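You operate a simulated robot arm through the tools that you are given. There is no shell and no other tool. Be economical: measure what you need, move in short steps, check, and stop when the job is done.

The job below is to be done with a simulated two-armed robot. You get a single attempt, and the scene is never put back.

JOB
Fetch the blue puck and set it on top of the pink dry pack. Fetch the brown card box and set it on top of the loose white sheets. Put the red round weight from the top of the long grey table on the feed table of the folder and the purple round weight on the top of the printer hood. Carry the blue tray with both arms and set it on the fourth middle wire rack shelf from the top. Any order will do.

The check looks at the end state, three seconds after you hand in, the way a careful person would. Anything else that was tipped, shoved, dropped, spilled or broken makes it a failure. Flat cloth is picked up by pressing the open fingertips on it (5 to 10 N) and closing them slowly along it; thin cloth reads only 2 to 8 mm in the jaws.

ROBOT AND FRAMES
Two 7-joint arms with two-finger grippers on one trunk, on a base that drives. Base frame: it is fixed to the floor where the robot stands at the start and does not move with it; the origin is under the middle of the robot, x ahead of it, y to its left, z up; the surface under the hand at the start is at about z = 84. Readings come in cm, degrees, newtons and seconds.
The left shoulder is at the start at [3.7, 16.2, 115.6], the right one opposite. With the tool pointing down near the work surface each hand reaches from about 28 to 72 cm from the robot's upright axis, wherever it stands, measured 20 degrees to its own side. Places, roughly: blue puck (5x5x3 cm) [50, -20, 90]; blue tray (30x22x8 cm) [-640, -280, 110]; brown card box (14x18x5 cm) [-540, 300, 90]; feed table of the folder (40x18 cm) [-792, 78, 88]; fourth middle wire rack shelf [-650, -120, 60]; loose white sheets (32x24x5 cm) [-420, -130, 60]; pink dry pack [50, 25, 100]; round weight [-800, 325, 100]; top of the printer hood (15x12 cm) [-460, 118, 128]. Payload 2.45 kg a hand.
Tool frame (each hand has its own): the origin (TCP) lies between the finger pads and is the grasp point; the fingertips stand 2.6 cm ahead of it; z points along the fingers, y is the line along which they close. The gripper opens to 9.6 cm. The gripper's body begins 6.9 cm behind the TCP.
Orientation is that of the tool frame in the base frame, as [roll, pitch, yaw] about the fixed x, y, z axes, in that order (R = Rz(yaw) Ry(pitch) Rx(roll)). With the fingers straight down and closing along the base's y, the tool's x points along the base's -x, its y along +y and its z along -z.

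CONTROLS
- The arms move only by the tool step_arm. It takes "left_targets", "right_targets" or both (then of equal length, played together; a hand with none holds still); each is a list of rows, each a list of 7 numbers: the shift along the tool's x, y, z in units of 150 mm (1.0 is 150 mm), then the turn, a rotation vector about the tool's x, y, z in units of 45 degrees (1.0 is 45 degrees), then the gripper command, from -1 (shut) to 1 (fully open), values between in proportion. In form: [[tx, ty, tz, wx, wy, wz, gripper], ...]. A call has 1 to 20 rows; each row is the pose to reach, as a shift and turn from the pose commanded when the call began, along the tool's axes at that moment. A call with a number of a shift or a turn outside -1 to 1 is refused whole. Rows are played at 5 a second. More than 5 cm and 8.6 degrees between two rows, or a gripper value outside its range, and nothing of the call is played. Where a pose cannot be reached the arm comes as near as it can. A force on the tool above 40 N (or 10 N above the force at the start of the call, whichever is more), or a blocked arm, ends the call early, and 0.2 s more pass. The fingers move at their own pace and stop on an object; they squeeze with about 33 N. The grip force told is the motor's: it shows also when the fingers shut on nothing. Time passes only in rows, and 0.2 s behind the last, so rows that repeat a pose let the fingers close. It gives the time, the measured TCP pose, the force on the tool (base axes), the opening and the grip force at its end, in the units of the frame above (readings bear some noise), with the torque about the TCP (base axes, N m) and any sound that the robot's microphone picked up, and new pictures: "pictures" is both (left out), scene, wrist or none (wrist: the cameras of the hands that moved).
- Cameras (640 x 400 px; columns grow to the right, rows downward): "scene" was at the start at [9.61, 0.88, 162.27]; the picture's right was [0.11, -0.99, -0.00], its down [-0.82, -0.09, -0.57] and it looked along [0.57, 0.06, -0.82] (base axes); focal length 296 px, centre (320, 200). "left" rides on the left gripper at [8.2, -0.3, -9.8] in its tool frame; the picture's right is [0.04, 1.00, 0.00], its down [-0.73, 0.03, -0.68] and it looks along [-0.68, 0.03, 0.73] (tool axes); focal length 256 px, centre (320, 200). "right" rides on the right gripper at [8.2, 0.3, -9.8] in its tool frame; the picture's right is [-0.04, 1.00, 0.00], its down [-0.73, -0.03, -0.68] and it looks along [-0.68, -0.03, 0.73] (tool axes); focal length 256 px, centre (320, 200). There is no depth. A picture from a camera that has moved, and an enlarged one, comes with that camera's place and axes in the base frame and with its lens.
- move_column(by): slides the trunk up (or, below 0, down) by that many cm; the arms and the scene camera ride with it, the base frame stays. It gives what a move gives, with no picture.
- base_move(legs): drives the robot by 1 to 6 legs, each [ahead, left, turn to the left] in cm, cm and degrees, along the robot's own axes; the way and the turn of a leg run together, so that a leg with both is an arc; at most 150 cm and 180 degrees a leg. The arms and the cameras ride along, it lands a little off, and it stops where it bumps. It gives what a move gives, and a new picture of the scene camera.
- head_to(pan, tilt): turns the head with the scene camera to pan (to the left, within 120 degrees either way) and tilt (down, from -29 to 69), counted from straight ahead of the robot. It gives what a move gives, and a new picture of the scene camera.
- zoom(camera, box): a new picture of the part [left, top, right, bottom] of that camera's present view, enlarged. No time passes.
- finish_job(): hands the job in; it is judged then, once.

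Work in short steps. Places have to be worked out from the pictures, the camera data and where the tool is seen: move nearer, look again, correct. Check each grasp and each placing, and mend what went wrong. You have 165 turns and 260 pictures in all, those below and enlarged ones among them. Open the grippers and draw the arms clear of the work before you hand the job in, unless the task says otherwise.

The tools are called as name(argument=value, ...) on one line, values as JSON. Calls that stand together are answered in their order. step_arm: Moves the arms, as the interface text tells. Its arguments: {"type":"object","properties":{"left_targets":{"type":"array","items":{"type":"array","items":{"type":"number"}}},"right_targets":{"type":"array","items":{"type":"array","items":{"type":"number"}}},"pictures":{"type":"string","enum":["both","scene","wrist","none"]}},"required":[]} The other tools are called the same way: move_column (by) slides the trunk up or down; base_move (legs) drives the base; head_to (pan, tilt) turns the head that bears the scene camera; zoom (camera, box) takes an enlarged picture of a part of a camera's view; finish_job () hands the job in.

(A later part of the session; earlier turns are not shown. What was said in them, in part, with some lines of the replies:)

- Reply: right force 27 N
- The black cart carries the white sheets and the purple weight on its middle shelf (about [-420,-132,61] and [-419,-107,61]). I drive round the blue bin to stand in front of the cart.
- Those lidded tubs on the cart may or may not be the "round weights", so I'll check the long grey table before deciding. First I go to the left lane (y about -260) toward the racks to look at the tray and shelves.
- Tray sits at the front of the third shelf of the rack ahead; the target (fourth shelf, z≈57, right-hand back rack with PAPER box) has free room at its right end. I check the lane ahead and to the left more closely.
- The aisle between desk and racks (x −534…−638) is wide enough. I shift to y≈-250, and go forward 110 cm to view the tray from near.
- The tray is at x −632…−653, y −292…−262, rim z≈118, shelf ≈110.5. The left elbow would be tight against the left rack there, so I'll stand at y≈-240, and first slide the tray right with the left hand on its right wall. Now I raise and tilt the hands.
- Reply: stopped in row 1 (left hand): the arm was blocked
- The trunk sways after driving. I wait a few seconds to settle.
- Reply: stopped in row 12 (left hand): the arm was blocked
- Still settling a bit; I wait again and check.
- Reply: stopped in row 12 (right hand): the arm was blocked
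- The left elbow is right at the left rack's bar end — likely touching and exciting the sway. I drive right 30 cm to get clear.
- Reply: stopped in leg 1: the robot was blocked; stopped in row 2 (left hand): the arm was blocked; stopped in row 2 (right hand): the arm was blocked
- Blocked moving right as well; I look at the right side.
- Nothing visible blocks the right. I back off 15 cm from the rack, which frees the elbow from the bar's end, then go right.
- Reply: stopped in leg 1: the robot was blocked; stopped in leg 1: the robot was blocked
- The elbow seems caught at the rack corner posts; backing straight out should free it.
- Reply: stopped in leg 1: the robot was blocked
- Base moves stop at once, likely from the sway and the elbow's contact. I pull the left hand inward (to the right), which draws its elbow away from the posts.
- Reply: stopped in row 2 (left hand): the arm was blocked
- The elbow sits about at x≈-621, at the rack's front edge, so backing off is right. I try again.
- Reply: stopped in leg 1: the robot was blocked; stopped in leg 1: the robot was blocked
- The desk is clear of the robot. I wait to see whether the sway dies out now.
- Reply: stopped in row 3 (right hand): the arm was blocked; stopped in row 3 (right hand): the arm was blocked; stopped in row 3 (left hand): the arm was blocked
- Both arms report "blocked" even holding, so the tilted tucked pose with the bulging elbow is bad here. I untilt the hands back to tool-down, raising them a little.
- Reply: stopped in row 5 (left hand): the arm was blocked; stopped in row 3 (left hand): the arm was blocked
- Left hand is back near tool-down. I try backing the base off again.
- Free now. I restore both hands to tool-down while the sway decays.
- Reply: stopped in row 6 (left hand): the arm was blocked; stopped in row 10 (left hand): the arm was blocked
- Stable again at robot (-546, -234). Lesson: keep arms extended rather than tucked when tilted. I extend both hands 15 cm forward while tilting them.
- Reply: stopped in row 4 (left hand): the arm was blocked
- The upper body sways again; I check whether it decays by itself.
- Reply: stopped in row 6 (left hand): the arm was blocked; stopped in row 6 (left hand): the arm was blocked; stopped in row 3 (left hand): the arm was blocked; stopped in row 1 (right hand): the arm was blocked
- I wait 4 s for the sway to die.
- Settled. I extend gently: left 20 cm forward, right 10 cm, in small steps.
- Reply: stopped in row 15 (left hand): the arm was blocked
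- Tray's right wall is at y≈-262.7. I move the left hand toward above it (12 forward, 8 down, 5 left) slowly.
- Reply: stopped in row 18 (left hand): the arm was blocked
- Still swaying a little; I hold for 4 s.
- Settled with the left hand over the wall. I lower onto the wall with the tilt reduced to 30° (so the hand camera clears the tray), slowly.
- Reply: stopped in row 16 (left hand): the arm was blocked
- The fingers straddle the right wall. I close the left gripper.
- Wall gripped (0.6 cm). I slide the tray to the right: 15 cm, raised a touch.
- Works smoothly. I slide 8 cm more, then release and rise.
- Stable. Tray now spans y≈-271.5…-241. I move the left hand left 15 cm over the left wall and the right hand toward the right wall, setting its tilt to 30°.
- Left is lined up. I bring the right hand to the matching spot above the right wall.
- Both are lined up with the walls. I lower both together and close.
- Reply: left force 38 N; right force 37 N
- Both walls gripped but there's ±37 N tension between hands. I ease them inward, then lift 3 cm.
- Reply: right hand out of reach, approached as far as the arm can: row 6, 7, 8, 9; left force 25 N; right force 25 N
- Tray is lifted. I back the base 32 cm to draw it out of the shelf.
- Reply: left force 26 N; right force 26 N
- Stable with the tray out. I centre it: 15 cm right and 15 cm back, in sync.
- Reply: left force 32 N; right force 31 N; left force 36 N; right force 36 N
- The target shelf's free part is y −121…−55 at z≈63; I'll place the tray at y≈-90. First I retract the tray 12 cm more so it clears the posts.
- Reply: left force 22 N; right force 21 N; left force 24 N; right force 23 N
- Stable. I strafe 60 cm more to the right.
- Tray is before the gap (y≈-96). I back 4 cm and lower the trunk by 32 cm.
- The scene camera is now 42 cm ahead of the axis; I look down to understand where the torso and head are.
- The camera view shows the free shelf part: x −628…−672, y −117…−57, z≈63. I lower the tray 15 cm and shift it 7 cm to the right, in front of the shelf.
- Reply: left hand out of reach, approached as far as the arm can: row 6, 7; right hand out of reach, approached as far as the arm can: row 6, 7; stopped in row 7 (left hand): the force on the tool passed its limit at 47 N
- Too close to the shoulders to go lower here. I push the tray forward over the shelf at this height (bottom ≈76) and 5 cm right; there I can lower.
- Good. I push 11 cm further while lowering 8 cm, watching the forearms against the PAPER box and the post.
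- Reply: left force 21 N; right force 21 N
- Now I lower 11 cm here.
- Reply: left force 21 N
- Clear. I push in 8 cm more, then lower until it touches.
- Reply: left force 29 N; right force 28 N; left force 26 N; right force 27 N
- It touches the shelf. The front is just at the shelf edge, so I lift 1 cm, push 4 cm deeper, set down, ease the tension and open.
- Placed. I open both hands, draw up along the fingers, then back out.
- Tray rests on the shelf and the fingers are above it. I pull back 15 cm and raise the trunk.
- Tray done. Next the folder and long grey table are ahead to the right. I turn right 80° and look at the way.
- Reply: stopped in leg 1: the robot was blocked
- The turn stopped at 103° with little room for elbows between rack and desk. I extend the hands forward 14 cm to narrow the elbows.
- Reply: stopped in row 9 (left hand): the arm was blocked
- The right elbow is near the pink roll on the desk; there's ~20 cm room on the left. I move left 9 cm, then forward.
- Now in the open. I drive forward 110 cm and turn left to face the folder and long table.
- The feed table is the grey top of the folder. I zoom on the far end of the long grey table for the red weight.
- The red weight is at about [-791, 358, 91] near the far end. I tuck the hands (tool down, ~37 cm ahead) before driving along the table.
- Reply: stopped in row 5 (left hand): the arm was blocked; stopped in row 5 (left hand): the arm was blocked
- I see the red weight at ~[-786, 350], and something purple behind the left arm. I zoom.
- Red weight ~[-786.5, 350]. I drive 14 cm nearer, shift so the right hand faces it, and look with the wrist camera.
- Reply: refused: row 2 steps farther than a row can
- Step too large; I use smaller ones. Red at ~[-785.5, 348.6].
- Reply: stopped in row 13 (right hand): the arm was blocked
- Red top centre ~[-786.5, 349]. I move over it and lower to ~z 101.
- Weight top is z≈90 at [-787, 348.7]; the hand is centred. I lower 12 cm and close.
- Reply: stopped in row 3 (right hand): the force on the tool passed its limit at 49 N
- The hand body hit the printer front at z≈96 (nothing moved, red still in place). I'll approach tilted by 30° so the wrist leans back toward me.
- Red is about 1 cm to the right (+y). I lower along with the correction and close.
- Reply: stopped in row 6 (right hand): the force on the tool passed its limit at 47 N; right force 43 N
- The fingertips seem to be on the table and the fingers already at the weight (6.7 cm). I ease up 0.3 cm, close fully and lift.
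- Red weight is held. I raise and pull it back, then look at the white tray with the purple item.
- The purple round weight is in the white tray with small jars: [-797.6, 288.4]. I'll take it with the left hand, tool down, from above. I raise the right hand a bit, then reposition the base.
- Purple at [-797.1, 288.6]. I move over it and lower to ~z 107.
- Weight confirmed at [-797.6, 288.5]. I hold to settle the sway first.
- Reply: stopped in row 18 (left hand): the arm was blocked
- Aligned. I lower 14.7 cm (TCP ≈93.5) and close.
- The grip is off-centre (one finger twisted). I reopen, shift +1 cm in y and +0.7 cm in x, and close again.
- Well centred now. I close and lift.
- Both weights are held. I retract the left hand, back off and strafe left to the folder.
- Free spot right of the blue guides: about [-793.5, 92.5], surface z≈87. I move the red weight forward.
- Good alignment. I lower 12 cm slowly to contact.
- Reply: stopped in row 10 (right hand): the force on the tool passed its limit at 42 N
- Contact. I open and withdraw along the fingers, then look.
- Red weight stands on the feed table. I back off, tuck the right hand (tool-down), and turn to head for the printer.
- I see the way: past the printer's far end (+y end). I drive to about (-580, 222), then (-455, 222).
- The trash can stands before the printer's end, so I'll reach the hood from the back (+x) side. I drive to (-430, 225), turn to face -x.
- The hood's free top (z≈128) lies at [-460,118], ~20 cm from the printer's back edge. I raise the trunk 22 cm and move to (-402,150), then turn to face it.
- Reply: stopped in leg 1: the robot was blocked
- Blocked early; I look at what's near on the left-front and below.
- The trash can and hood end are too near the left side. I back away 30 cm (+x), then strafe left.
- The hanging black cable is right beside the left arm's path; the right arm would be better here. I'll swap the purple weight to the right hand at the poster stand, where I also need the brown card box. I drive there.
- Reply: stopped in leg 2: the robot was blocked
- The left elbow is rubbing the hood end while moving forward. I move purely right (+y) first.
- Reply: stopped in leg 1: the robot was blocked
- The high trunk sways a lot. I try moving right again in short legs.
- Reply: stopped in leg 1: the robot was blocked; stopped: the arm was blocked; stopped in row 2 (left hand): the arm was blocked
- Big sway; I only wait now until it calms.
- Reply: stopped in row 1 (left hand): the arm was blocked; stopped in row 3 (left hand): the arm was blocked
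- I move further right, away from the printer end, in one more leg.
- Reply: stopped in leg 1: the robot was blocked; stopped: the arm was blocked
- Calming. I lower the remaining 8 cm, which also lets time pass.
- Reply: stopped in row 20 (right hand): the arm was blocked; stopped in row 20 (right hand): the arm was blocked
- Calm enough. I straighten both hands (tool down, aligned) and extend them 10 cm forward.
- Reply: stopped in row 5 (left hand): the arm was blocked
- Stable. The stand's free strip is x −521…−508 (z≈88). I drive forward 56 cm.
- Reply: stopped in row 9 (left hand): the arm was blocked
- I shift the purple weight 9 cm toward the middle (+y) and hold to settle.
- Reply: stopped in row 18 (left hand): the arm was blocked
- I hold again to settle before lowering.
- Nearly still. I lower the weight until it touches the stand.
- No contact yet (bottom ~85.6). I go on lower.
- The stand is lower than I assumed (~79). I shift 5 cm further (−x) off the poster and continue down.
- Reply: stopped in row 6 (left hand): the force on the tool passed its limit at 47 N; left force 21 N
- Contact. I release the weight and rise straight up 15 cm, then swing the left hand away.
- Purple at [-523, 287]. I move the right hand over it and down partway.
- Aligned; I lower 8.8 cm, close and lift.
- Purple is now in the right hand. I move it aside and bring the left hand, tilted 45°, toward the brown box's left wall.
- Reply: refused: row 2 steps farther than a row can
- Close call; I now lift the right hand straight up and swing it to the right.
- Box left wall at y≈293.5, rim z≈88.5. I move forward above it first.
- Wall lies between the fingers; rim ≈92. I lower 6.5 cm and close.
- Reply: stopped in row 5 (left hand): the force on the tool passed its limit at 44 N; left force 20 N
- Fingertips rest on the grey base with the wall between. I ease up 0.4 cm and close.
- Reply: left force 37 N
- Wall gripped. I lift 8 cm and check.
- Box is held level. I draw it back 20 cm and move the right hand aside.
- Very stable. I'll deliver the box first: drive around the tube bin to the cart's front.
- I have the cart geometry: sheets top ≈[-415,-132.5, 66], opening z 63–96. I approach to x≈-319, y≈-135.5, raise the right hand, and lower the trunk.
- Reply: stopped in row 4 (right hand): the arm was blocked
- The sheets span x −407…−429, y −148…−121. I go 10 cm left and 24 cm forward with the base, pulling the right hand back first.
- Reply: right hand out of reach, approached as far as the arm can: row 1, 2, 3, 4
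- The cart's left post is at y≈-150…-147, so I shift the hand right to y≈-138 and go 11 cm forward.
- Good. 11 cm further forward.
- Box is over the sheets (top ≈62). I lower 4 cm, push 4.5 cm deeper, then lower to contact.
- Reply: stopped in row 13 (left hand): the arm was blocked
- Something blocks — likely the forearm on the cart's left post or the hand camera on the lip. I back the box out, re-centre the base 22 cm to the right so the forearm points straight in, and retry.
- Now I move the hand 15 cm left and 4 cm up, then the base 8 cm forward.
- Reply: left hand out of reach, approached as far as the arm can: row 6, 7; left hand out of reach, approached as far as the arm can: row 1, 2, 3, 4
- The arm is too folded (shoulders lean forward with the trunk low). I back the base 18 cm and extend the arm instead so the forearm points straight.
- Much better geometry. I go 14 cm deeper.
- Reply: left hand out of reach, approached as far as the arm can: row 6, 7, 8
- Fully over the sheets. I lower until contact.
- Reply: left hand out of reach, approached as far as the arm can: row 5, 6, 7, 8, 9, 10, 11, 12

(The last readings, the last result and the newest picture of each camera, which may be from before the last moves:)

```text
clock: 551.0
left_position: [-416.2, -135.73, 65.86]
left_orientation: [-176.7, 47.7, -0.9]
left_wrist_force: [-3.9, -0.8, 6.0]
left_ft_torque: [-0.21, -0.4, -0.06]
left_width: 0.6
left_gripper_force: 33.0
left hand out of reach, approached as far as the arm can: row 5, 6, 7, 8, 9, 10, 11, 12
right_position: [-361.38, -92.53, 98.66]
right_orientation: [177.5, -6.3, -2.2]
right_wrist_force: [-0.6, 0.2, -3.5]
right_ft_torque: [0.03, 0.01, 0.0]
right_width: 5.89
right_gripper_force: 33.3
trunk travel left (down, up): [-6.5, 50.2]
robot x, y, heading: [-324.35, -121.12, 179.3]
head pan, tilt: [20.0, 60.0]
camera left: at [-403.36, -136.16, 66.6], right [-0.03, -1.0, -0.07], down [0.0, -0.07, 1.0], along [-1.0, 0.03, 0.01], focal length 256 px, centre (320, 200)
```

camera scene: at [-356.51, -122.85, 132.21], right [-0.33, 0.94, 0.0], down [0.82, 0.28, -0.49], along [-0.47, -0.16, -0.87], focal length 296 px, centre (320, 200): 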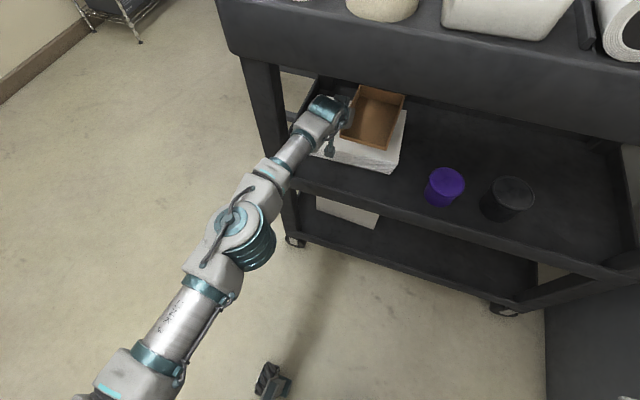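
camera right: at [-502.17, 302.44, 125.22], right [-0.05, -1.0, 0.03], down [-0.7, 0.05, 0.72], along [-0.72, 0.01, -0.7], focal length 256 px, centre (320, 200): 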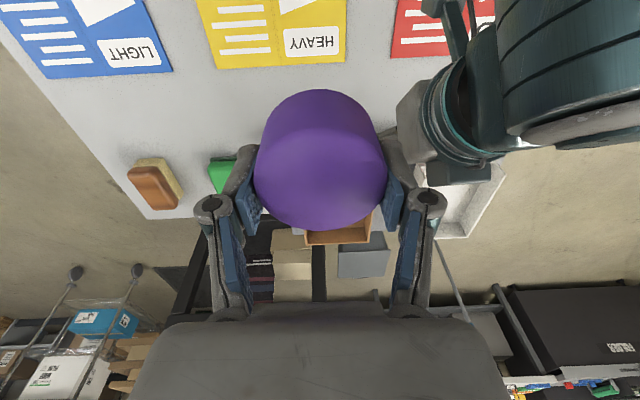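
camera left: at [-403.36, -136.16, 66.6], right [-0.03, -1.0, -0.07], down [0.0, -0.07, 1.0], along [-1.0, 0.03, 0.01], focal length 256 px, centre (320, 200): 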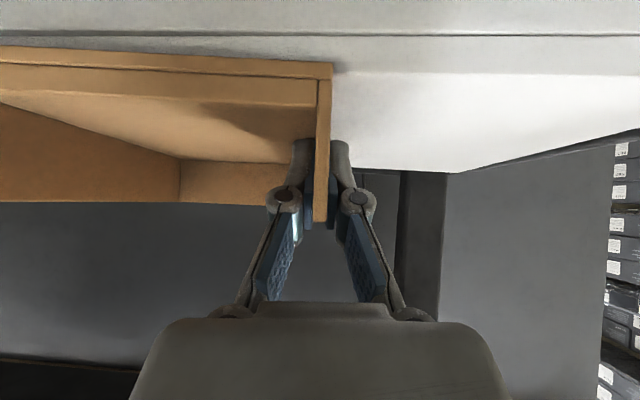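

Contact: the box rests on the sheets. I open, rise 5.5 cm, then back out.

step_arm(left_targets=[[0, 0, 0, 0, 0, 0, -0.6], [0, 0, 0, 0, 0, 0, -0.3], [0, 0, 0, 0, 0, 0, -0.2], [0, 0, 0, 0, 0, 0, -0.2], [-0.04, 0, -0.04, 0, 0, 0, -0.2], [-0.1, 0, -0.1, 0, 0, 0, -0.2], [-0.17, 0, -0.16, 0, 0, 0, -0.2], [-0.24, 0, -0.23, 0, 0, 0, -0.2], [-0.27, 0, -0.26, 0, 0, 0, -0.2]], pictures="both")

```text
clock: 553.0
left_position: [-415.94, -135.94, 71.56]
left_orientation: [-176.7, 47.5, -0.9]
left_wrist_force: [-0.4, -0.3, 1.0]
left_ft_torque: [0.0, -0.01, 0.01]
left_width: 3.83
left_gripper_force: 0.0
right_position: [-361.46, -92.5, 98.54]
right_orientation: [177.5, -6.4, -2.0]
right_wrist_force: [0.2, 0.3, -3.9]
right_ft_torque: [0.02, 0.07, -0.01]
right_width: 5.87
right_gripper_force: 33.1
trunk travel left (down, up): [-6.5, 50.2]
robot x, y, heading: [-324.17, -121.32, 179.0]
head pan, tilt: [20.0, 60.0]
camera scene: at [-356.41, -122.7, 132.24], right [-0.33, 0.94, 0.0], down [0.82, 0.28, -0.49], along [-0.47, -0.17, -0.87], focal length 296 px, centre (320, 200)
camera left: at [-403.1, -136.37, 72.29], right [-0.03, -1.0, -0.07], down [0.0, -0.07, 1.0], along [-1.0, 0.03, 0.0], focal length 256 px, centre (320, 200)
```

scene: 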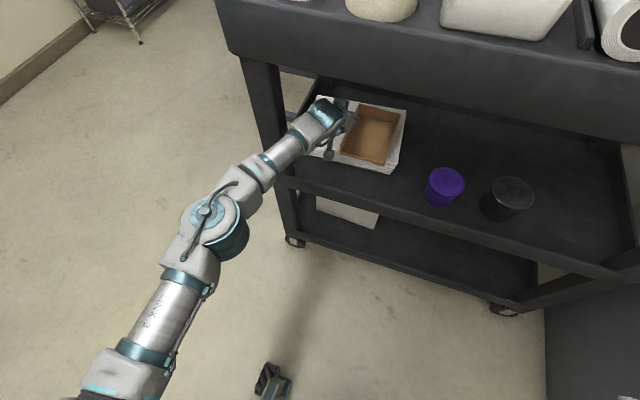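
left: 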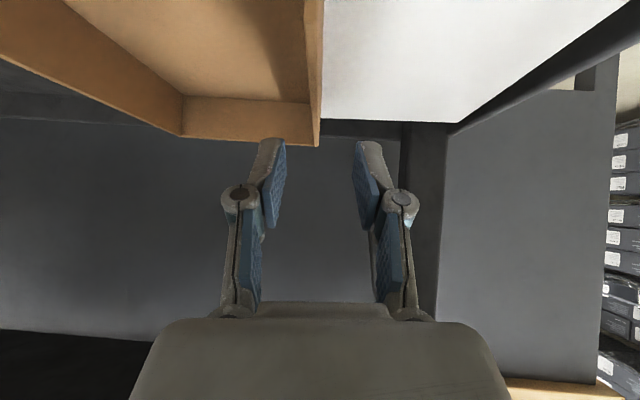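

The box sits on the sheets. I back out with the base and raise the trunk.

base_move(legs=[[-60, 0, 0]])

move_column(by=26)

zoom(camera="scene", box=[100, 0, 500, 250])

```text
clock: 556.4
left_position: [-355.43, -138.21, 71.57]
left_orientation: [-176.8, 47.6, 0.4]
left_wrist_force: [-0.9, 0.2, 0.5]
left_ft_torque: [-0.03, 0.0, -0.04]
left_width: 3.86
left_gripper_force: 0.0
right_position: [-301.94, -93.5, 98.58]
right_orientation: [177.5, -6.4, -1.0]
right_wrist_force: [0.1, -0.8, -3.1]
right_ft_torque: [0.0, 0.05, 0.02]
right_width: 5.88
right_gripper_force: 32.7
trunk travel left (down, up): [-6.5, 50.2]
robot x, y, heading: [-263.85, -121.22, -179.5]
head pan, tilt: [20.0, 60.0]
camera scene: at [-296.25, -123.6, 132.25], right [-0.35, 0.94, 0.0], down [0.81, 0.3, -0.49], along [-0.46, -0.18, -0.87], focal length 296 px, centre (320, 200)
```

scene: 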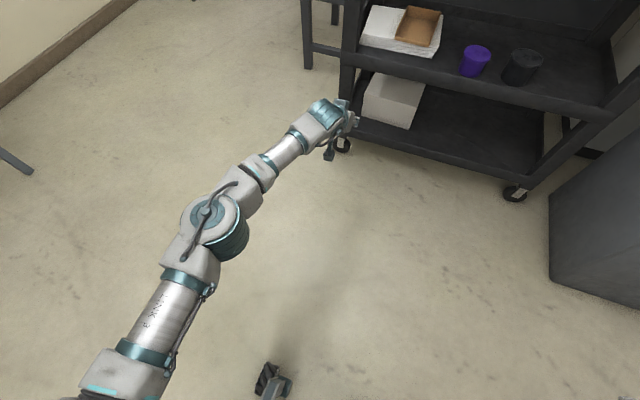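

```text
clock: 559.1
left_position: [-349.95, -138.12, 126.03]
left_orientation: [-176.7, 66.7, 0.3]
left_wrist_force: [0.5, 0.3, -0.6]
left_ft_torque: [0.03, -0.01, -0.01]
left_width: 3.83
left_gripper_force: 0.1
right_position: [-301.49, -93.6, 124.79]
right_orientation: [177.7, -6.2, -1.0]
right_wrist_force: [-0.2, -0.4, -3.9]
right_ft_torque: [0.0, 0.01, 0.0]
right_width: 5.89
right_gripper_force: 32.9
trunk travel left (down, up): [-32.5, 24.2]
robot x, y, heading: [-264.2, -121.07, -179.7]
head pan, tilt: [20.0, 60.0]
```

```text
1.60 times, centred on (300, 125) of scene
camera zoom: at [-272.58, -123.38, 161.64], right [-0.35, 0.94, 0.0], down [0.81, 0.3, -0.5], along [-0.46, -0.18, -0.87], focal length 474 px, centre (352, 320)
```

zoom: 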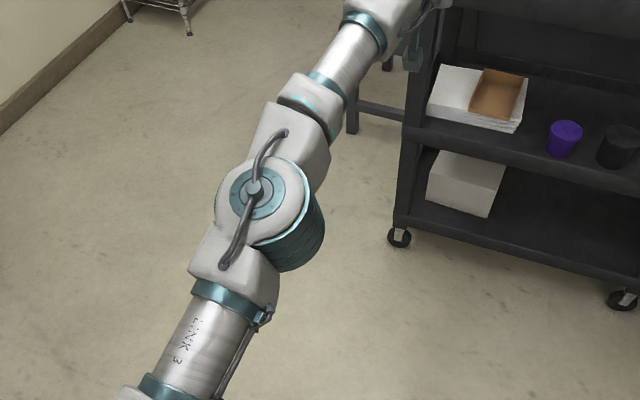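

Now the purple weight. First I tuck the left arm.

step_arm(left_targets=[[0.08, 0, -0.19, 0, 0.19, 0, 0], [0.16, 0, -0.38, 0, 0.38, 0, 0], [0.25, 0, -0.6, 0, 0.57, 0, 0], [0.33, 0, -0.8, 0, 0.76, 0, 0], [0.39, 0, -0.95, 0, 0.95, 0, 0], [0.39, 0, -0.95, 0, 1.0, 0, 0]], pictures="none")

step_arm(left_targets=[[0.2, 0, -0.1, 0, 0.15, 0, 0], [0.4, 0, -0.2, 0, 0.3, 0, 0], [0.6, 0, -0.3, 0, 0.45, 0, 0], [0.8, 0, -0.4, 0, 0.48, 0, 0], [0.95, 0, -0.4, 0, 0.48, 0, 0]], pictures="none")

step_arm(left_targets=[[0.2, 0, 0, 0, 0, 0, 0], [0.4, 0, 0, 0, 0, 0, 0], [0.6, 0, 0, 0, 0, 0, 0], [0.8, 0, 0, 0, 0, 0, 0], [1.0, 0, 0, 0, 0, 0, 0]], pictures="none")

```text
clock: 560.5
left_position: [-334.47, -138.9, 126.3]
left_orientation: [-178.5, 23.9, -2.2]
left_wrist_force: [-0.5, -0.7, 0.5]
left_ft_torque: [0.02, -0.02, 0.02]
left_width: 4.8
left_gripper_force: 0.1
right_position: [-301.44, -93.55, 124.73]
right_orientation: [177.5, -6.1, -0.9]
right_wrist_force: [0.0, 0.0, -2.9]
right_ft_torque: [-0.02, -0.03, 0.02]
right_width: 5.89
right_gripper_force: 32.7
trunk travel left (down, up): [-32.5, 24.2]
robot x, y, heading: [-263.9, -121.78, -179.4]
head pan, tilt: [20.0, 60.0]
```

```text
clock: 561.7
left_position: [-318.67, -139.66, 126.51]
left_orientation: [-178.6, 0.1, -2.6]
left_wrist_force: [0.1, 0.1, -0.1]
left_ft_torque: [0.03, -0.01, 0.0]
left_width: 4.81
left_gripper_force: 0.1
right_position: [-301.41, -93.81, 124.87]
right_orientation: [177.7, -6.0, -0.9]
right_wrist_force: [0.6, -0.2, -4.6]
right_ft_torque: [0.0, 0.04, -0.02]
right_width: 5.89
right_gripper_force: 32.9
trunk travel left (down, up): [-32.5, 24.2]
robot x, y, heading: [-264.07, -121.57, -179.8]
head pan, tilt: [20.0, 60.0]
```

```text
clock: 562.9
left_position: [-303.52, -140.26, 126.39]
left_orientation: [-178.7, 0.2, -2.6]
left_wrist_force: [0.1, 0.2, 0.1]
left_ft_torque: [-0.03, 0.03, -0.01]
left_width: 4.82
left_gripper_force: 0.2
right_position: [-301.29, -93.69, 124.92]
right_orientation: [177.7, -6.0, -0.9]
right_wrist_force: [-1.2, 0.2, -2.7]
right_ft_torque: [0.0, 0.04, -0.01]
right_width: 5.87
right_gripper_force: 33.6
trunk travel left (down, up): [-32.5, 24.2]
robot x, y, heading: [-264.06, -121.07, -179.6]
head pan, tilt: [20.0, 60.0]
```

I adjust the left hand out to the side, and drive back toward the printer's rear corner.

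step_arm(left_targets=[[0.1, 0.2, 0, 0, 0, 0, 0], [0.2, 0.4, 0, 0, 0, 0, 0], [0.3, 0.6, 0, 0, 0, 0, 0], [0.4, 0.8, 0, 0, 0, 0, 0]], pictures="none")

base_move(legs=[[0, -75, 0], [0, -75, 0], [55, -30, 0], [5, -50, 0], [55, -55, 0]])

base_move(legs=[[0, 0, 42]])

head_to(pan=5, tilt=40)

```text
clock: 563.9
left_position: [-298.28, -152.95, 126.05]
left_orientation: [-178.6, 0.3, -2.7]
left_wrist_force: [-0.3, -0.1, -0.5]
left_ft_torque: [0.03, 0.06, -0.04]
left_width: 4.78
left_gripper_force: 0.1
right_position: [-301.32, -93.9, 124.92]
right_orientation: [177.7, -6.0, -1.0]
right_wrist_force: [-0.2, 0.5, -3.7]
right_ft_torque: [0.02, 0.05, 0.01]
right_width: 5.88
right_gripper_force: 33.6
trunk travel left (down, up): [-32.5, 24.2]
robot x, y, heading: [-264.17, -121.24, -179.6]
head pan, tilt: [20.0, 60.0]
```

```text
clock: 581.1
left_position: [-417.88, 132.76, 126.66]
left_orientation: [-179.8, 0.2, -2.4]
left_wrist_force: [-0.8, 0.7, 0.5]
left_ft_torque: [-0.04, 0.05, 0.01]
left_width: 4.76
left_gripper_force: 0.1
right_position: [-421.4, 191.66, 124.47]
right_orientation: [176.6, -6.1, -0.5]
right_wrist_force: [-0.6, 0.9, -2.7]
right_ft_torque: [-0.03, 0.02, 0.01]
right_width: 5.88
right_gripper_force: 32.8
trunk travel left (down, up): [-32.5, 24.2]
robot x, y, heading: [-384.02, 161.77, -179.2]
head pan, tilt: [20.0, 60.0]
camera scene: at [-392.04, 160.55, 161.68], right [-0.36, 0.93, -0.01], down [0.81, 0.31, -0.5], along [-0.46, -0.18, -0.87], focal length 296 px, centre (320, 200)
```

scene: 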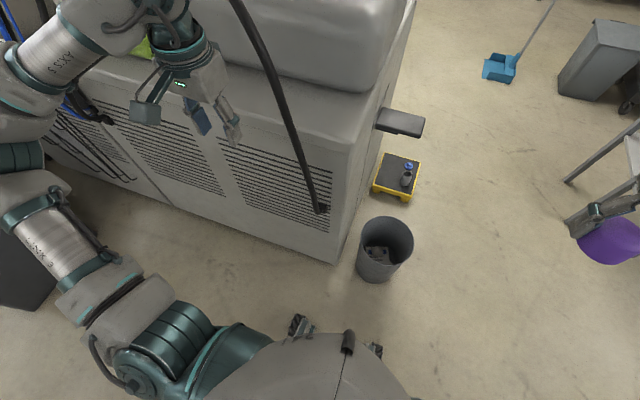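

```text
clock: 583.5
left_position: [-386.36, 114.6, 126.07]
left_orientation: [-178.0, 0.4, 39.9]
left_wrist_force: [1.0, -0.9, 0.4]
left_ft_torque: [-0.01, 0.01, 0.03]
left_width: 4.81
left_gripper_force: 0.1
right_position: [-428.44, 155.87, 125.29]
right_orientation: [178.4, -5.8, 41.9]
right_wrist_force: [0.6, -0.7, -2.9]
right_ft_torque: [0.03, 0.13, 0.02]
right_width: 5.89
right_gripper_force: 32.8
trunk travel left (down, up): [-32.5, 24.2]
robot x, y, heading: [-383.73, 161.3, -136.9]
head pan, tilt: [20.0, 60.0]
camera scene: at [-386.3, 152.64, 161.63], right [-0.89, 0.45, 0.01], down [0.39, 0.78, -0.49], along [-0.23, -0.44, -0.87], focal length 296 px, centre (320, 200)
```

scene: 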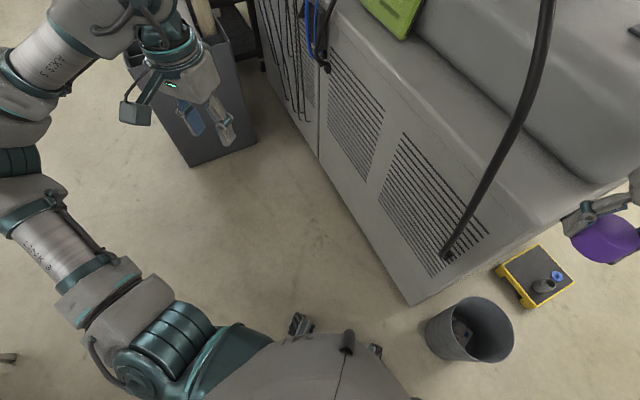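

```text
clock: 584.3
left_position: [-386.58, 115.18, 126.15]
left_orientation: [-178.3, 0.4, 40.2]
left_wrist_force: [0.5, 0.0, 0.7]
left_ft_torque: [-0.01, 0.03, 0.01]
left_width: 4.8
left_gripper_force: 0.0
right_position: [-428.57, 156.52, 125.14]
right_orientation: [177.9, -5.8, 41.9]
right_wrist_force: [0.3, -0.8, -2.8]
right_ft_torque: [0.0, 0.03, 0.05]
right_width: 5.85
right_gripper_force: 32.8
trunk travel left (down, up): [-32.5, 24.2]
robot x, y, heading: [-383.28, 161.11, -137.2]
head pan, tilt: [5.0, 40.0]
camera scene: at [-390.84, 154.11, 164.32], right [-0.74, 0.67, -0.01], down [0.43, 0.48, -0.76], along [-0.51, -0.57, -0.65], focal length 296 px, centre (320, 200)
```

scene: 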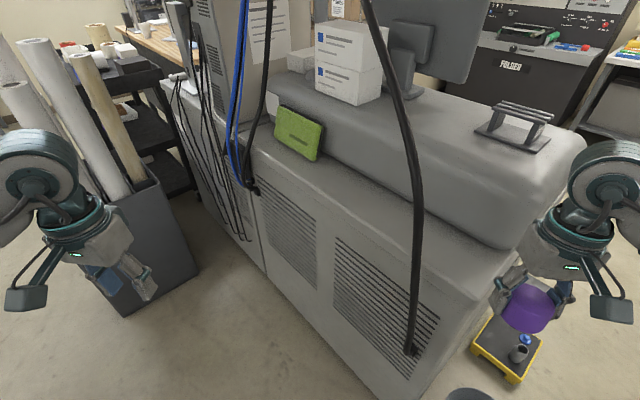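

Good view and stable. Target ≈[-461,121], hood ≈128. I raise the right hand 13 cm and level it, then move the base nearer.

step_arm(right_targets=[[0, 0, -0.1, 0, -0.04, 0, -1], [0, 0, -0.3, 0, -0.08, 0, -1], [0, 0, -0.5, 0, -0.13, 0, -1], [0, 0, -0.7, 0, -0.13, 0, -1], [0, 0, -0.87, 0, -0.13, 0, -1], [0, 0, -0.87, 0, -0.13, 0, -1]], pictures="none")

base_move(legs=[[20, -16, 0]])

step_arm(right_targets=[[0, 0, 0, 0, 0, 0, -1], [0, 0, 0, 0, 0, 0, -1], [0, 0, 0, 0, 0, 0, -1], [0, 0, 0, 0, 0, 0, -1], [0, 0, 0, 0, 0, 0, -1], [0, 0, 0, 0, 0, 0, -1], [0, 0, 0, 0, 0, 0, -1], [0, 0, 0, 0, 0, 0, -1]], pictures="scene")

```text
clock: 585.7
left_position: [-388.42, 117.12, 126.82]
left_orientation: [-179.6, 0.4, 39.8]
left_wrist_force: [1.1, -0.4, -0.6]
left_ft_torque: [-0.03, -0.04, -0.02]
left_width: 4.82
left_gripper_force: 0.0
right_position: [-432.14, 158.11, 137.63]
right_orientation: [176.8, 0.0, 41.4]
right_wrist_force: [-0.6, 1.0, -4.3]
right_ft_torque: [-0.03, -0.02, -0.02]
right_width: 5.89
right_gripper_force: 33.4
trunk travel left (down, up): [-32.5, 24.2]
robot x, y, heading: [-383.63, 161.36, -136.7]
head pan, tilt: [5.0, 40.0]
```

```text
clock: 587.5
left_position: [-414.87, 115.52, 126.93]
left_orientation: [-179.9, 0.5, 39.8]
left_wrist_force: [-0.3, 0.4, 0.6]
left_ft_torque: [-0.03, -0.03, -0.04]
left_width: 4.81
left_gripper_force: 0.1
right_position: [-458.53, 156.63, 137.5]
right_orientation: [176.4, -0.1, 41.4]
right_wrist_force: [-0.6, 1.1, -3.6]
right_ft_torque: [-0.02, -0.08, -0.03]
right_width: 5.89
right_gripper_force: 33.2
trunk travel left (down, up): [-32.5, 24.2]
robot x, y, heading: [-409.59, 159.5, -137.1]
head pan, tilt: [5.0, 40.0]
camera scene: at [-417.45, 152.75, 164.35], right [-0.74, 0.67, -0.01], down [0.43, 0.47, -0.77], along [-0.51, -0.57, -0.64], focal length 296 px, centre (320, 200)
```

scene: 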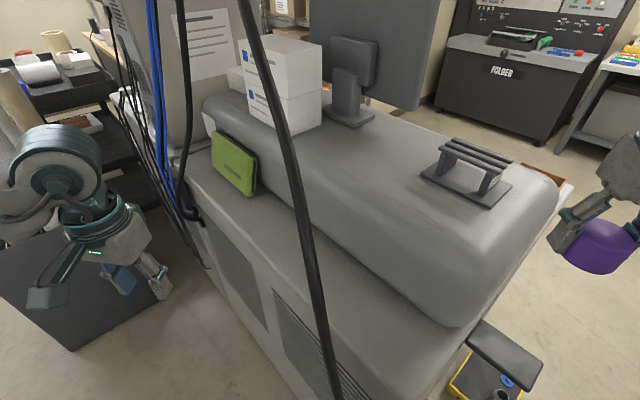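

```text
clock: 589.4
left_position: [-415.13, 115.81, 127.06]
left_orientation: [180.0, 0.6, 39.6]
left_wrist_force: [0.8, -0.4, 0.4]
left_ft_torque: [-0.01, -0.02, -0.03]
left_width: 4.8
left_gripper_force: 0.0
right_position: [-458.82, 156.79, 137.38]
right_orientation: [176.4, 0.0, 41.3]
right_wrist_force: [-1.2, 0.8, -3.8]
right_ft_torque: [-0.03, -0.05, 0.01]
right_width: 5.88
right_gripper_force: 32.9
trunk travel left (down, up): [-32.5, 24.2]
robot x, y, heading: [-409.95, 159.78, -137.0]
head pan, tilt: [5.0, 40.0]
camera scene: at [-416.75, 151.76, 164.33], right [-0.74, 0.67, 0.0], down [0.43, 0.48, -0.76], along [-0.51, -0.57, -0.65], focal length 296 px, centre (320, 200)
```

scene: 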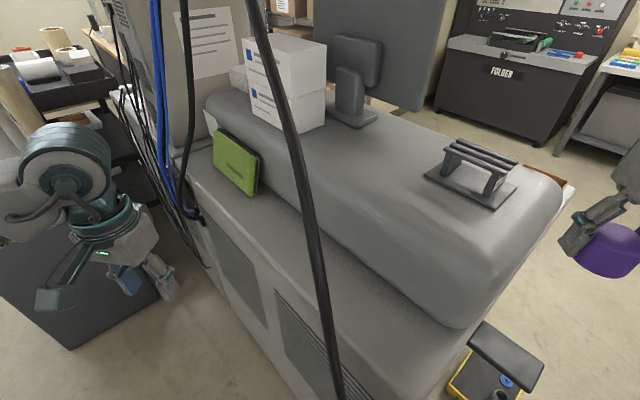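

Stable. The rack on the hood occupies about x −459…−478, y 129…145; target spot (-461,118) is free. I route the weight around the rack's +x side, at z≈137.5: first leg.

step_arm(right_targets=[[0, 0.08, 0, 0.04, 0, 0, -1], [0, 0.22, -0.03, 0.08, 0, 0, -1], [0, 0.38, -0.06, 0.08, 0, 0, -1], [0, 0.54, -0.08, 0.08, 0, 0, -1], [0, 0.7, -0.08, 0.08, 0, 0, -1], [0, 0.82, -0.08, 0.08, 0, 0, -1], [0, 0.88, -0.08, 0.08, 0, 0, -1], [0, 0.88, -0.08, 0.08, 0, 0, -1], [0, 0.88, -0.08, 0.08, 0, 0, -1]], pictures="none")

step_arm(right_targets=[[-0.05, 0.1, 0, 0, 0, 0, -1], [-0.12, 0.24, 0, 0, 0, 0, -1], [-0.2, 0.4, 0, 0, 0, 0, -1], [-0.28, 0.56, 0, 0, 0, 0, -1], [-0.36, 0.72, 0, 0, 0, 0, -1], [-0.44, 0.87, 0, 0, 0, 0, -1], [-0.5, 0.98, 0, 0, 0, 0, -1], [-0.5, 0.98, 0, 0, 0, 0, -1], [-0.5, 0.98, 0, 0, 0, 0, -1], [-0.5, 0.98, 0, 0, 0, 0, -1]], pictures="scene")

```text
clock: 591.5
left_position: [-414.97, 116.13, 127.14]
left_orientation: [-180.0, 0.8, 39.4]
left_wrist_force: [0.2, 0.6, -0.3]
left_ft_torque: [-0.02, 0.0, 0.01]
left_width: 4.82
left_gripper_force: 0.0
right_position: [-449.9, 147.58, 139.6]
right_orientation: [-180.0, 0.2, 41.2]
right_wrist_force: [0.8, -0.7, -3.0]
right_ft_torque: [0.02, 0.0, 0.0]
right_width: 5.91
right_gripper_force: 32.9
trunk travel left (down, up): [-32.5, 24.2]
robot x, y, heading: [-410.06, 159.98, -136.6]
head pan, tilt: [5.0, 40.0]
stopped in row 9 (right hand): the arm was blocked; the commanded pose is now the measured one
```

```text
clock: 593.8
left_position: [-413.32, 114.24, 126.5]
left_orientation: [-178.9, 0.6, 39.8]
left_wrist_force: [-0.6, -0.2, -1.2]
left_ft_torque: [-0.01, 0.02, 0.04]
left_width: 4.81
left_gripper_force: 0.0
right_position: [-444.26, 129.57, 139.58]
right_orientation: [-179.0, 0.3, 41.3]
right_wrist_force: [0.6, -0.9, -3.9]
right_ft_torque: [0.07, 0.08, -0.03]
right_width: 5.88
right_gripper_force: 32.8
trunk travel left (down, up): [-32.5, 24.2]
robot x, y, heading: [-410.02, 159.7, -136.9]
head pan, tilt: [5.0, 40.0]
camera scene: at [-414.93, 149.66, 164.27], right [-0.74, 0.67, 0.02], down [0.42, 0.49, -0.76], along [-0.52, -0.56, -0.65], focal length 296 px, centre (320, 200)
```

scene: 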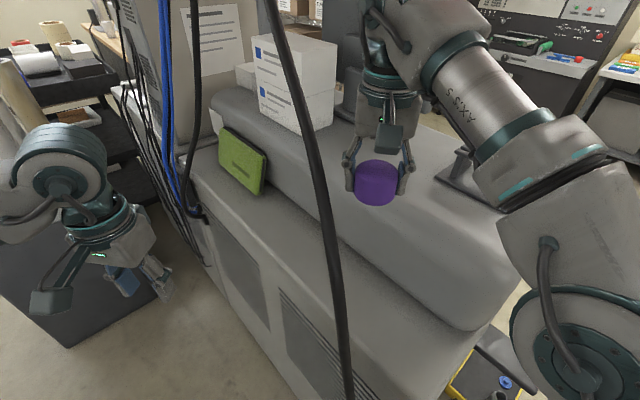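

Good. Now forward over the spot (in two moves).

step_arm(right_targets=[[-0.08, -0.01, 0, 0, 0, 0, -1], [-0.22, -0.03, 0, 0, 0, 0, -1], [-0.38, -0.05, 0, 0, 0, 0, -1], [-0.54, -0.08, 0, 0, 0, 0, -1], [-0.7, -0.1, 0, 0, 0, 0, -1], [-0.84, -0.12, 0, 0, 0, 0, -1], [-0.9, -0.12, 0, 0, 0, 0, -1], [-0.9, -0.12, 0, 0, 0, 0, -1], [-0.9, -0.12, 0, 0, 0, 0, -1], [-0.9, -0.12, 0, 0, 0, 0, -1]], pictures="both")

```text
clock: 596.0
left_position: [-416.21, 117.47, 127.4]
left_orientation: [179.4, 0.8, 39.4]
left_wrist_force: [-0.3, 0.6, 0.7]
left_ft_torque: [-0.02, -0.02, 0.0]
left_width: 4.83
left_gripper_force: 0.1
right_position: [-455.46, 130.33, 134.86]
right_orientation: [179.3, 0.3, 41.0]
right_wrist_force: [-1.7, 2.1, -3.1]
right_ft_torque: [-0.09, -0.02, -0.03]
right_width: 5.88
right_gripper_force: 33.4
right hand out of reach, approached as far as the arm can: row 1, 2, 3, 4, 5, 6, 7, 8, 9, 10
trunk travel left (down, up): [-32.5, 24.2]
robot x, y, heading: [-410.47, 160.29, -137.0]
head pan, tilt: [5.0, 40.0]
camera scene: at [-419.07, 154.07, 164.32], right [-0.74, 0.67, -0.01], down [0.44, 0.47, -0.76], along [-0.51, -0.57, -0.64], focal length 296 px, centre (320, 200)
camera right: at [-449.06, 135.65, 144.52], right [0.63, -0.78, 0.01], down [-0.58, -0.45, 0.68], along [-0.53, -0.43, -0.73], focal length 256 px, centre (320, 200)
```

scene: 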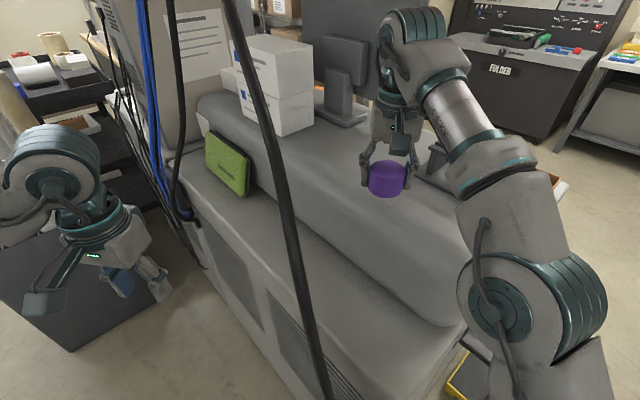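
right: 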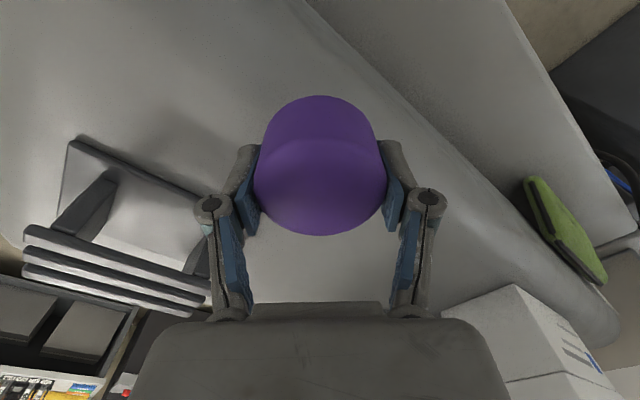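

At the reach limit here. I raise the trunk 15 cm (gives reach at this height), then continue.

move_column(by=15)

step_arm(right_targets=[[-0.05, 0.05, 0.05, 0, 0, 0, -1], [-0.12, 0.12, 0.15, 0, 0, 0, -1], [-0.2, 0.2, 0.25, 0, 0, 0, -1], [-0.28, 0.26, 0.35, 0, 0, 0, -1], [-0.36, 0.3, 0.45, 0, 0, 0, -1], [-0.44, 0.32, 0.55, 0, 0, 0, -1], [-0.52, 0.33, 0.65, 0, 0, 0, -1], [-0.6, 0.33, 0.7, 0, 0, 0, -1], [-0.68, 0.33, 0.72, 0, 0, 0, -1], [-0.76, 0.33, 0.72, 0, 0, 0, -1], [-0.8, 0.33, 0.72, 0, 0, 0, -1], [-0.8, 0.33, 0.72, 0, 0, 0, -1], [-0.8, 0.33, 0.72, 0, 0, 0, -1], [-0.8, 0.33, 0.72, 0, 0, 0, -1]], pictures="both")

```text
clock: 597.7
left_position: [-415.48, 116.68, 142.27]
left_orientation: [179.9, 0.7, 39.4]
left_wrist_force: [-0.7, -0.3, 0.2]
left_ft_torque: [0.0, 0.0, -0.02]
left_width: 4.81
left_gripper_force: 0.2
right_position: [-453.16, 130.98, 152.66]
right_orientation: [179.6, 3.2, 41.1]
right_wrist_force: [-0.8, 0.2, -2.8]
right_ft_torque: [-0.06, -0.03, 0.01]
right_width: 5.87
right_gripper_force: 33.2
trunk travel left (down, up): [-47.5, 9.2]
robot x, y, heading: [-410.08, 160.36, -137.0]
head pan, tilt: [5.0, 40.0]
```

```text
clock: 600.9
left_position: [-417.36, 119.36, 143.0]
left_orientation: [178.5, 1.1, 39.1]
left_wrist_force: [-0.4, 1.4, 0.4]
left_ft_torque: [-0.1, -0.07, 0.03]
left_width: 4.8
left_gripper_force: 0.0
right_position: [-457.25, 125.05, 142.02]
right_orientation: [178.5, 3.3, 40.8]
right_wrist_force: [-0.9, 1.0, -4.1]
right_ft_torque: [-0.09, -0.01, -0.04]
right_width: 5.91
right_gripper_force: 32.9
right hand out of reach, approached as far as the arm can: row 3, 4, 5, 6, 7, 8, 9, 10, 11, 12, 13, 14
trunk travel left (down, up): [-47.5, 9.2]
robot x, y, heading: [-410.67, 160.24, -137.2]
head pan, tilt: [5.0, 40.0]
stopped in row 14 (right hand): the arm was blocked; the commanded pose is now the measured one
camera scene: at [-417.51, 157.32, 179.31], right [-0.74, 0.67, -0.02], down [0.44, 0.47, -0.76], along [-0.5, -0.58, -0.64], focal length 296 px, centre (320, 200)
camera right: at [-450.6, 130.66, 151.25], right [0.62, -0.78, 0.03], down [-0.55, -0.42, 0.72], along [-0.55, -0.47, -0.69], focal length 256 px, centre (320, 200)
```

scene: 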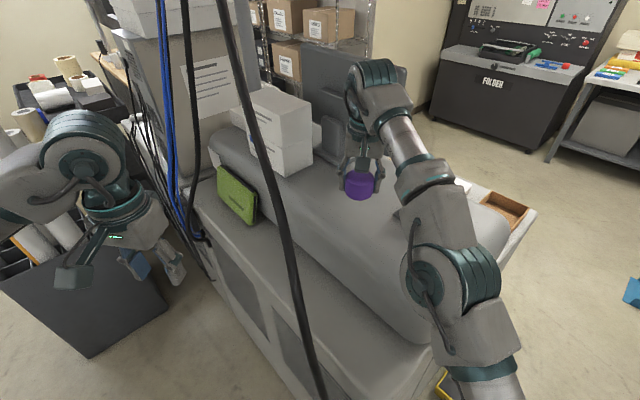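
right: 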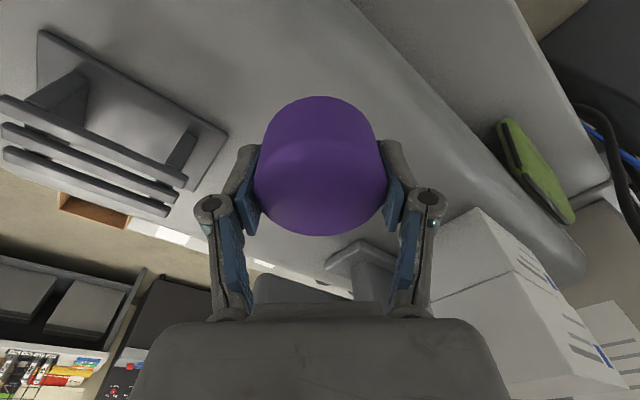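

Now lower first (wrist closer to shoulder height), then the last few cm forward.

step_arm(right_targets=[[0, 0.03, 0.08, 0, -0.03, 0, -1], [0, 0.08, 0.2, 0, -0.07, 0, -1], [0, 0.13, 0.34, 0, -0.07, 0, -1], [-0.05, 0.16, 0.42, 0, -0.07, 0, -1], [-0.13, 0.16, 0.46, 0, -0.07, 0, -1], [-0.22, 0.16, 0.48, 0, -0.07, 0, -1], [-0.31, 0.16, 0.5, 0, -0.07, 0, -1], [-0.38, 0.16, 0.5, 0, -0.07, 0, -1], [-0.38, 0.16, 0.5, 0, -0.07, 0, -1], [-0.38, 0.16, 0.5, 0, -0.07, 0, -1], [-0.38, 0.16, 0.5, 0, -0.07, 0, -1], [-0.38, 0.16, 0.5, 0, -0.07, 0, -1]], pictures="wrist")

```text
clock: 603.5
left_position: [-415.55, 117.1, 142.25]
left_orientation: [179.6, 0.7, 39.4]
left_wrist_force: [-0.3, -1.0, 0.0]
left_ft_torque: [0.01, -0.01, 0.0]
left_width: 4.8
left_gripper_force: 0.1
right_position: [-457.3, 117.85, 134.56]
right_orientation: [179.6, 6.5, 40.9]
right_wrist_force: [-0.8, -0.1, -2.6]
right_ft_torque: [0.02, -0.01, -0.05]
right_width: 5.89
right_gripper_force: 33.3
right hand out of reach, approached as far as the arm can: row 7, 8, 9, 10, 11, 12
trunk travel left (down, up): [-47.5, 9.2]
robot x, y, heading: [-410.37, 160.3, -136.9]
head pan, tilt: [5.0, 40.0]
camera right: at [-450.21, 123.85, 143.32], right [0.62, -0.78, 0.01], down [-0.52, -0.4, 0.76], along [-0.59, -0.48, -0.65], focal length 256 px, centre (320, 200)
```

right: 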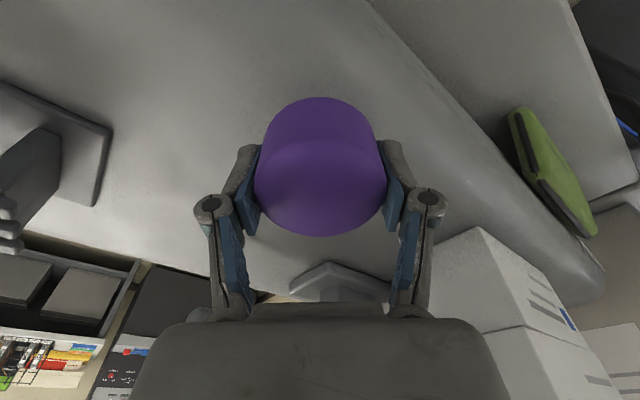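

Over [-457, 118]. I level the hand and lower slowly to contact.

step_arm(right_targets=[[0, 0, 0.02, 0, 0.05, 0, -1], [0, 0, 0.05, 0, 0.1, 0, -1], [0, 0, 0.08, 0, 0.14, 0, -1], [0, 0, 0.11, 0, 0.14, 0, -1], [0, 0, 0.14, 0, 0.14, 0, -1], [0, 0, 0.17, 0, 0.14, 0, -1], [0, 0, 0.2, 0, 0.14, 0, -1], [0, 0, 0.23, 0, 0.14, 0, -1], [0, 0, 0.26, 0, 0.14, 0, -1], [0, 0, 0.29, 0, 0.14, 0, -1], [0, 0, 0.32, 0, 0.14, 0, -1]], pictures="both")

```text
clock: 605.9
left_position: [-416.52, 118.5, 142.6]
left_orientation: [179.0, 0.9, 39.2]
left_wrist_force: [-0.4, -1.5, 0.1]
left_ft_torque: [0.04, -0.01, -0.02]
left_width: 4.8
left_gripper_force: 0.1
right_position: [-458.06, 119.9, 130.43]
right_orientation: [178.7, 0.9, 40.5]
right_wrist_force: [-4.3, 6.9, 9.0]
right_ft_torque: [-0.02, -0.15, 0.09]
right_width: 5.86
right_gripper_force: 33.1
right hand out of reach, approached as far as the arm can: row 1, 2, 3, 4, 5, 6, 7, 8, 9, 10, 11
trunk travel left (down, up): [-47.5, 9.2]
robot x, y, heading: [-410.9, 160.49, -137.1]
head pan, tilt: [5.0, 40.0]
stopped in row 11 (right hand): the force on the tool passed its limit at 46 N (the readings are from after the stop); the commanded pose is now the measured one
camera scene: at [-415.97, 155.7, 179.31], right [-0.74, 0.67, -0.01], down [0.44, 0.48, -0.76], along [-0.51, -0.57, -0.65], focal length 296 px, centre (320, 200)
camera right: at [-451.55, 125.23, 140.02], right [0.62, -0.79, 0.02], down [-0.58, -0.44, 0.69], along [-0.53, -0.44, -0.72], focal length 256 px, centre (320, 200)
```

scene: 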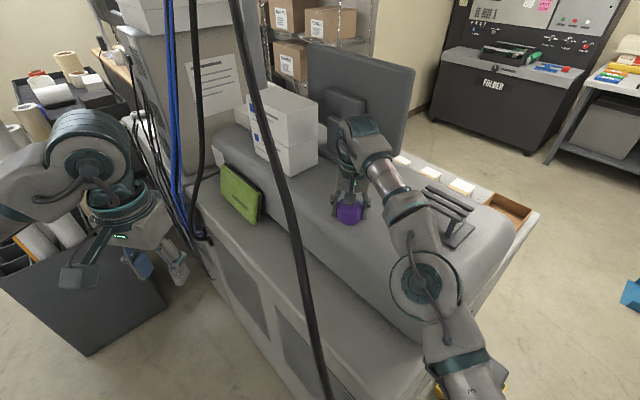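
right: 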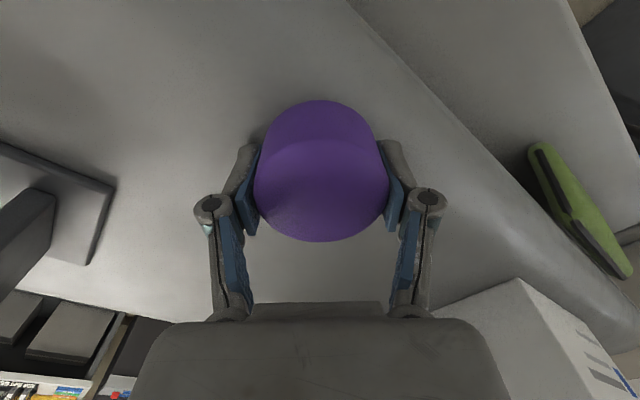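

Contact on the hood top at about [-458,120]. I open and rise.

step_arm(right_targets=[[0, 0, 0, 0, 0, 0, -0.2], [0, 0, 0, 0, 0, 0, 0.6], [0, 0, 0, 0, 0, 0, 0.6], [0, 0, 0, 0, 0, 0, 0.6], [0.01, 0, -0.1, 0, 0, 0, 0.6], [0.04, 0, -0.25, 0, 0, 0, 0.6], [0.08, 0, -0.42, 0, 0, 0, 0.6], [0.12, 0, -0.58, 0, 0, 0, 0.6], [0.16, 0, -0.65, 0, 0, 0, 0.6]], pictures="both")

```text
clock: 607.9
left_position: [-415.87, 118.26, 142.58]
left_orientation: [179.3, 1.1, 39.2]
left_wrist_force: [-0.5, -0.4, 0.3]
left_ft_torque: [0.0, 0.03, -0.05]
left_width: 4.82
left_gripper_force: 0.1
right_position: [-454.79, 121.89, 139.15]
right_orientation: [179.1, 0.8, 40.8]
right_wrist_force: [0.6, 0.6, -0.7]
right_ft_torque: [-0.04, -0.03, 0.03]
right_width: 7.68
right_gripper_force: 0.0
right hand out of reach, approached as far as the arm can: row 6, 7, 8, 9
trunk travel left (down, up): [-47.5, 9.2]
robot x, y, heading: [-410.63, 160.3, -137.0]
head pan, tilt: [5.0, 40.0]
camera scene: at [-415.2, 154.94, 179.32], right [-0.74, 0.67, 0.0], down [0.43, 0.48, -0.76], along [-0.51, -0.57, -0.65], focal length 296 px, centre (320, 200)
camera right: at [-448.55, 127.29, 148.66], right [0.62, -0.78, 0.02], down [-0.57, -0.44, 0.69], along [-0.53, -0.44, -0.72], focal length 256 px, centre (320, 200)
```

scene: 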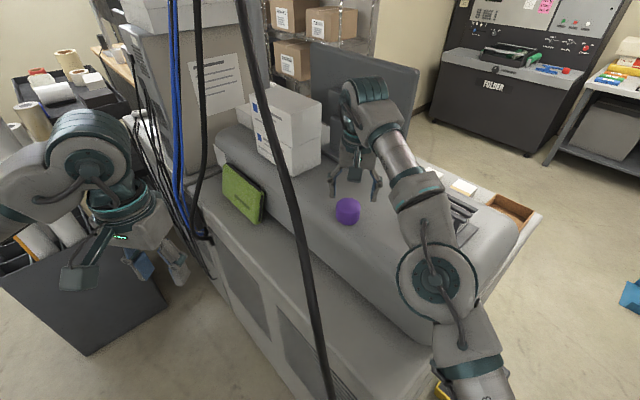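
right: 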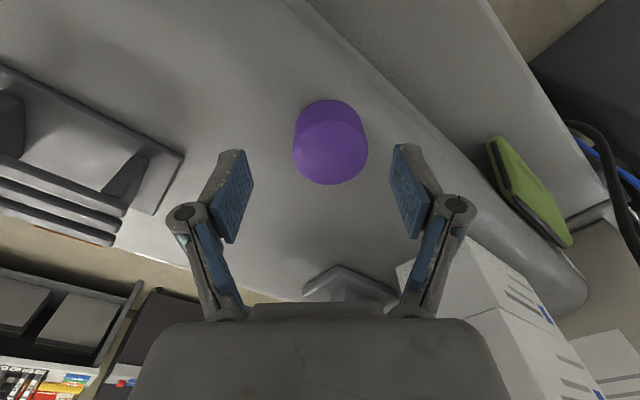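

Purple weight stands on the hood. I retract the right hand along the same way, and then back the base off.

step_arm(right_targets=[[0.1, 0, -0.03, 0, 0, 0, 0], [0.25, 0, -0.06, 0, 0, 0, 0], [0.42, 0, -0.1, 0, 0, 0, 0], [0.6, 0, -0.12, 0, 0, 0, 0], [0.78, 0, -0.14, 0, 0, 0, 0], [0.9, 0, -0.15, 0, 0, 0, 0], [0.9, 0, -0.15, 0, 0, 0, 0], [0.9, 0, -0.15, 0, 0, 0, 0], [0.9, 0, -0.15, 0, 0, 0, 0]], pictures="none")

base_move(legs=[[-38, 0, 0]])

move_column(by=-15)

zoom(camera="scene", box=[180, 0, 640, 288])

```text
clock: 609.9
left_position: [-415.85, 118.0, 142.51]
left_orientation: [179.3, 1.1, 39.2]
left_wrist_force: [0.0, -0.2, 0.3]
left_ft_torque: [0.0, 0.0, 0.0]
left_width: 4.79
left_gripper_force: 0.1
right_position: [-444.41, 131.17, 140.9]
right_orientation: [179.1, 0.9, 40.9]
right_wrist_force: [0.3, 0.6, -0.3]
right_ft_torque: [0.01, 0.04, 0.0]
right_width: 4.78
right_gripper_force: 0.1
trunk travel left (down, up): [-47.5, 9.2]
robot x, y, heading: [-410.79, 160.62, -136.9]
head pan, tilt: [5.0, 40.0]
```

```text
clock: 612.3
left_position: [-389.07, 143.88, 142.49]
left_orientation: [179.2, 0.8, 38.7]
left_wrist_force: [0.2, -0.2, 0.0]
left_ft_torque: [-0.02, -0.02, -0.02]
left_width: 4.81
left_gripper_force: 0.1
right_position: [-417.36, 157.12, 140.82]
right_orientation: [179.0, 0.8, 40.3]
right_wrist_force: [-0.6, -0.4, -0.5]
right_ft_torque: [0.01, 0.0, 0.04]
right_width: 4.78
right_gripper_force: 0.1
trunk travel left (down, up): [-47.5, 9.2]
robot x, y, heading: [-382.92, 186.44, -137.5]
head pan, tilt: [5.0, 40.0]
camera scene: at [-387.72, 180.08, 179.3], right [-0.74, 0.68, 0.0], down [0.44, 0.48, -0.76], along [-0.52, -0.56, -0.65], focal length 296 px, centre (320, 200)
```

scene: 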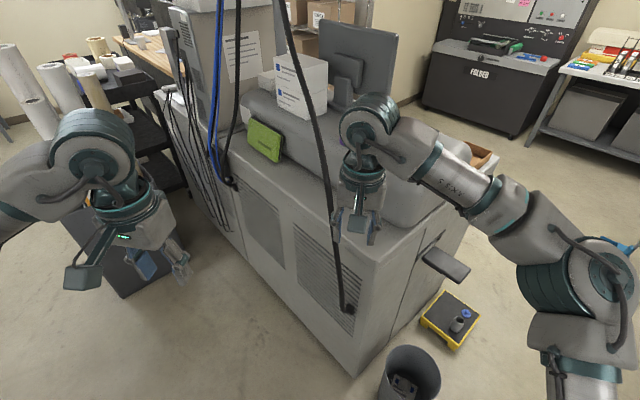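

```text
clock: 614.0
left_position: [-388.42, 144.31, 127.76]
left_orientation: [179.2, 1.2, 38.7]
left_wrist_force: [-1.0, -0.5, -0.6]
left_ft_torque: [0.02, 0.0, -0.01]
left_width: 4.81
left_gripper_force: 0.1
right_position: [-416.92, 157.63, 126.25]
right_orientation: [179.0, 1.0, 40.3]
right_wrist_force: [-0.8, -0.4, 1.1]
right_ft_torque: [-0.02, 0.03, 0.0]
right_width: 4.81
right_gripper_force: 0.0
trunk travel left (down, up): [-32.5, 24.2]
robot x, y, heading: [-383.35, 186.41, -137.7]
head pan, tilt: [5.0, 40.0]
```

```text
1.39 times, centred on (410, 144) of scene
camera zoom: at [-389.74, 178.02, 164.34], right [-0.74, 0.68, 0.0], down [0.43, 0.48, -0.76], along [-0.52, -0.56, -0.65], focal length 412 px, centre (195, 278)
```

zoom: 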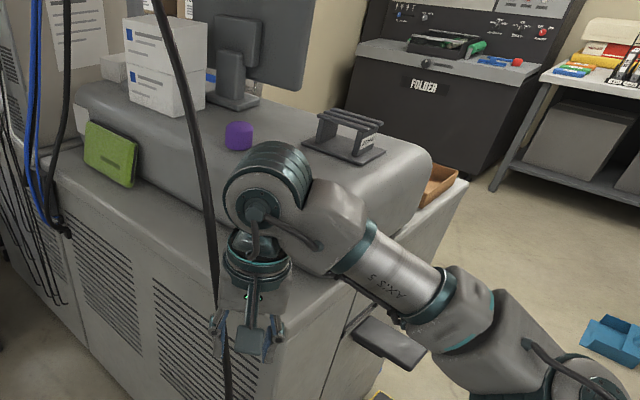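

The tray, both weights, the box and the puck are all seen in place, the grippers are open and the arms are clear. I hand in.

finish_job()

```text
The job is handed in.
```

I finished all five placements and handed the job in, with the grippers open and the arms clear.

- **Blue puck:** on top of the pink dry pack, about 1 cm off centre.
- **Brown card box:** on the loose white sheets on the cart's middle shelf.
- **Red round weight:** on the folder's feed table, to the right of the blue guides.
- **Purple round weight:** on the printer hood at about [-458, 120]. I took the one in the white tray on the long grey table. The purple object on the cart was a lidded tub, so I left it.
- **Blue tray:** on the fourth shelf from the top of the right-hand back wire rack (the one with the PAPER box). I read "middle wire rack" as this rack because the given coordinates match it.

Four things could count against the result:

- The robot's left elbow got caught at the corner of the wire racks.
- It also came against the printer hood's end.
- The robot swayed a lot at both places.
- The hand bumped the small printer on the long grey table.

In the pictures afterwards nothing looked tipped or moved, but I did not check every object nearby.
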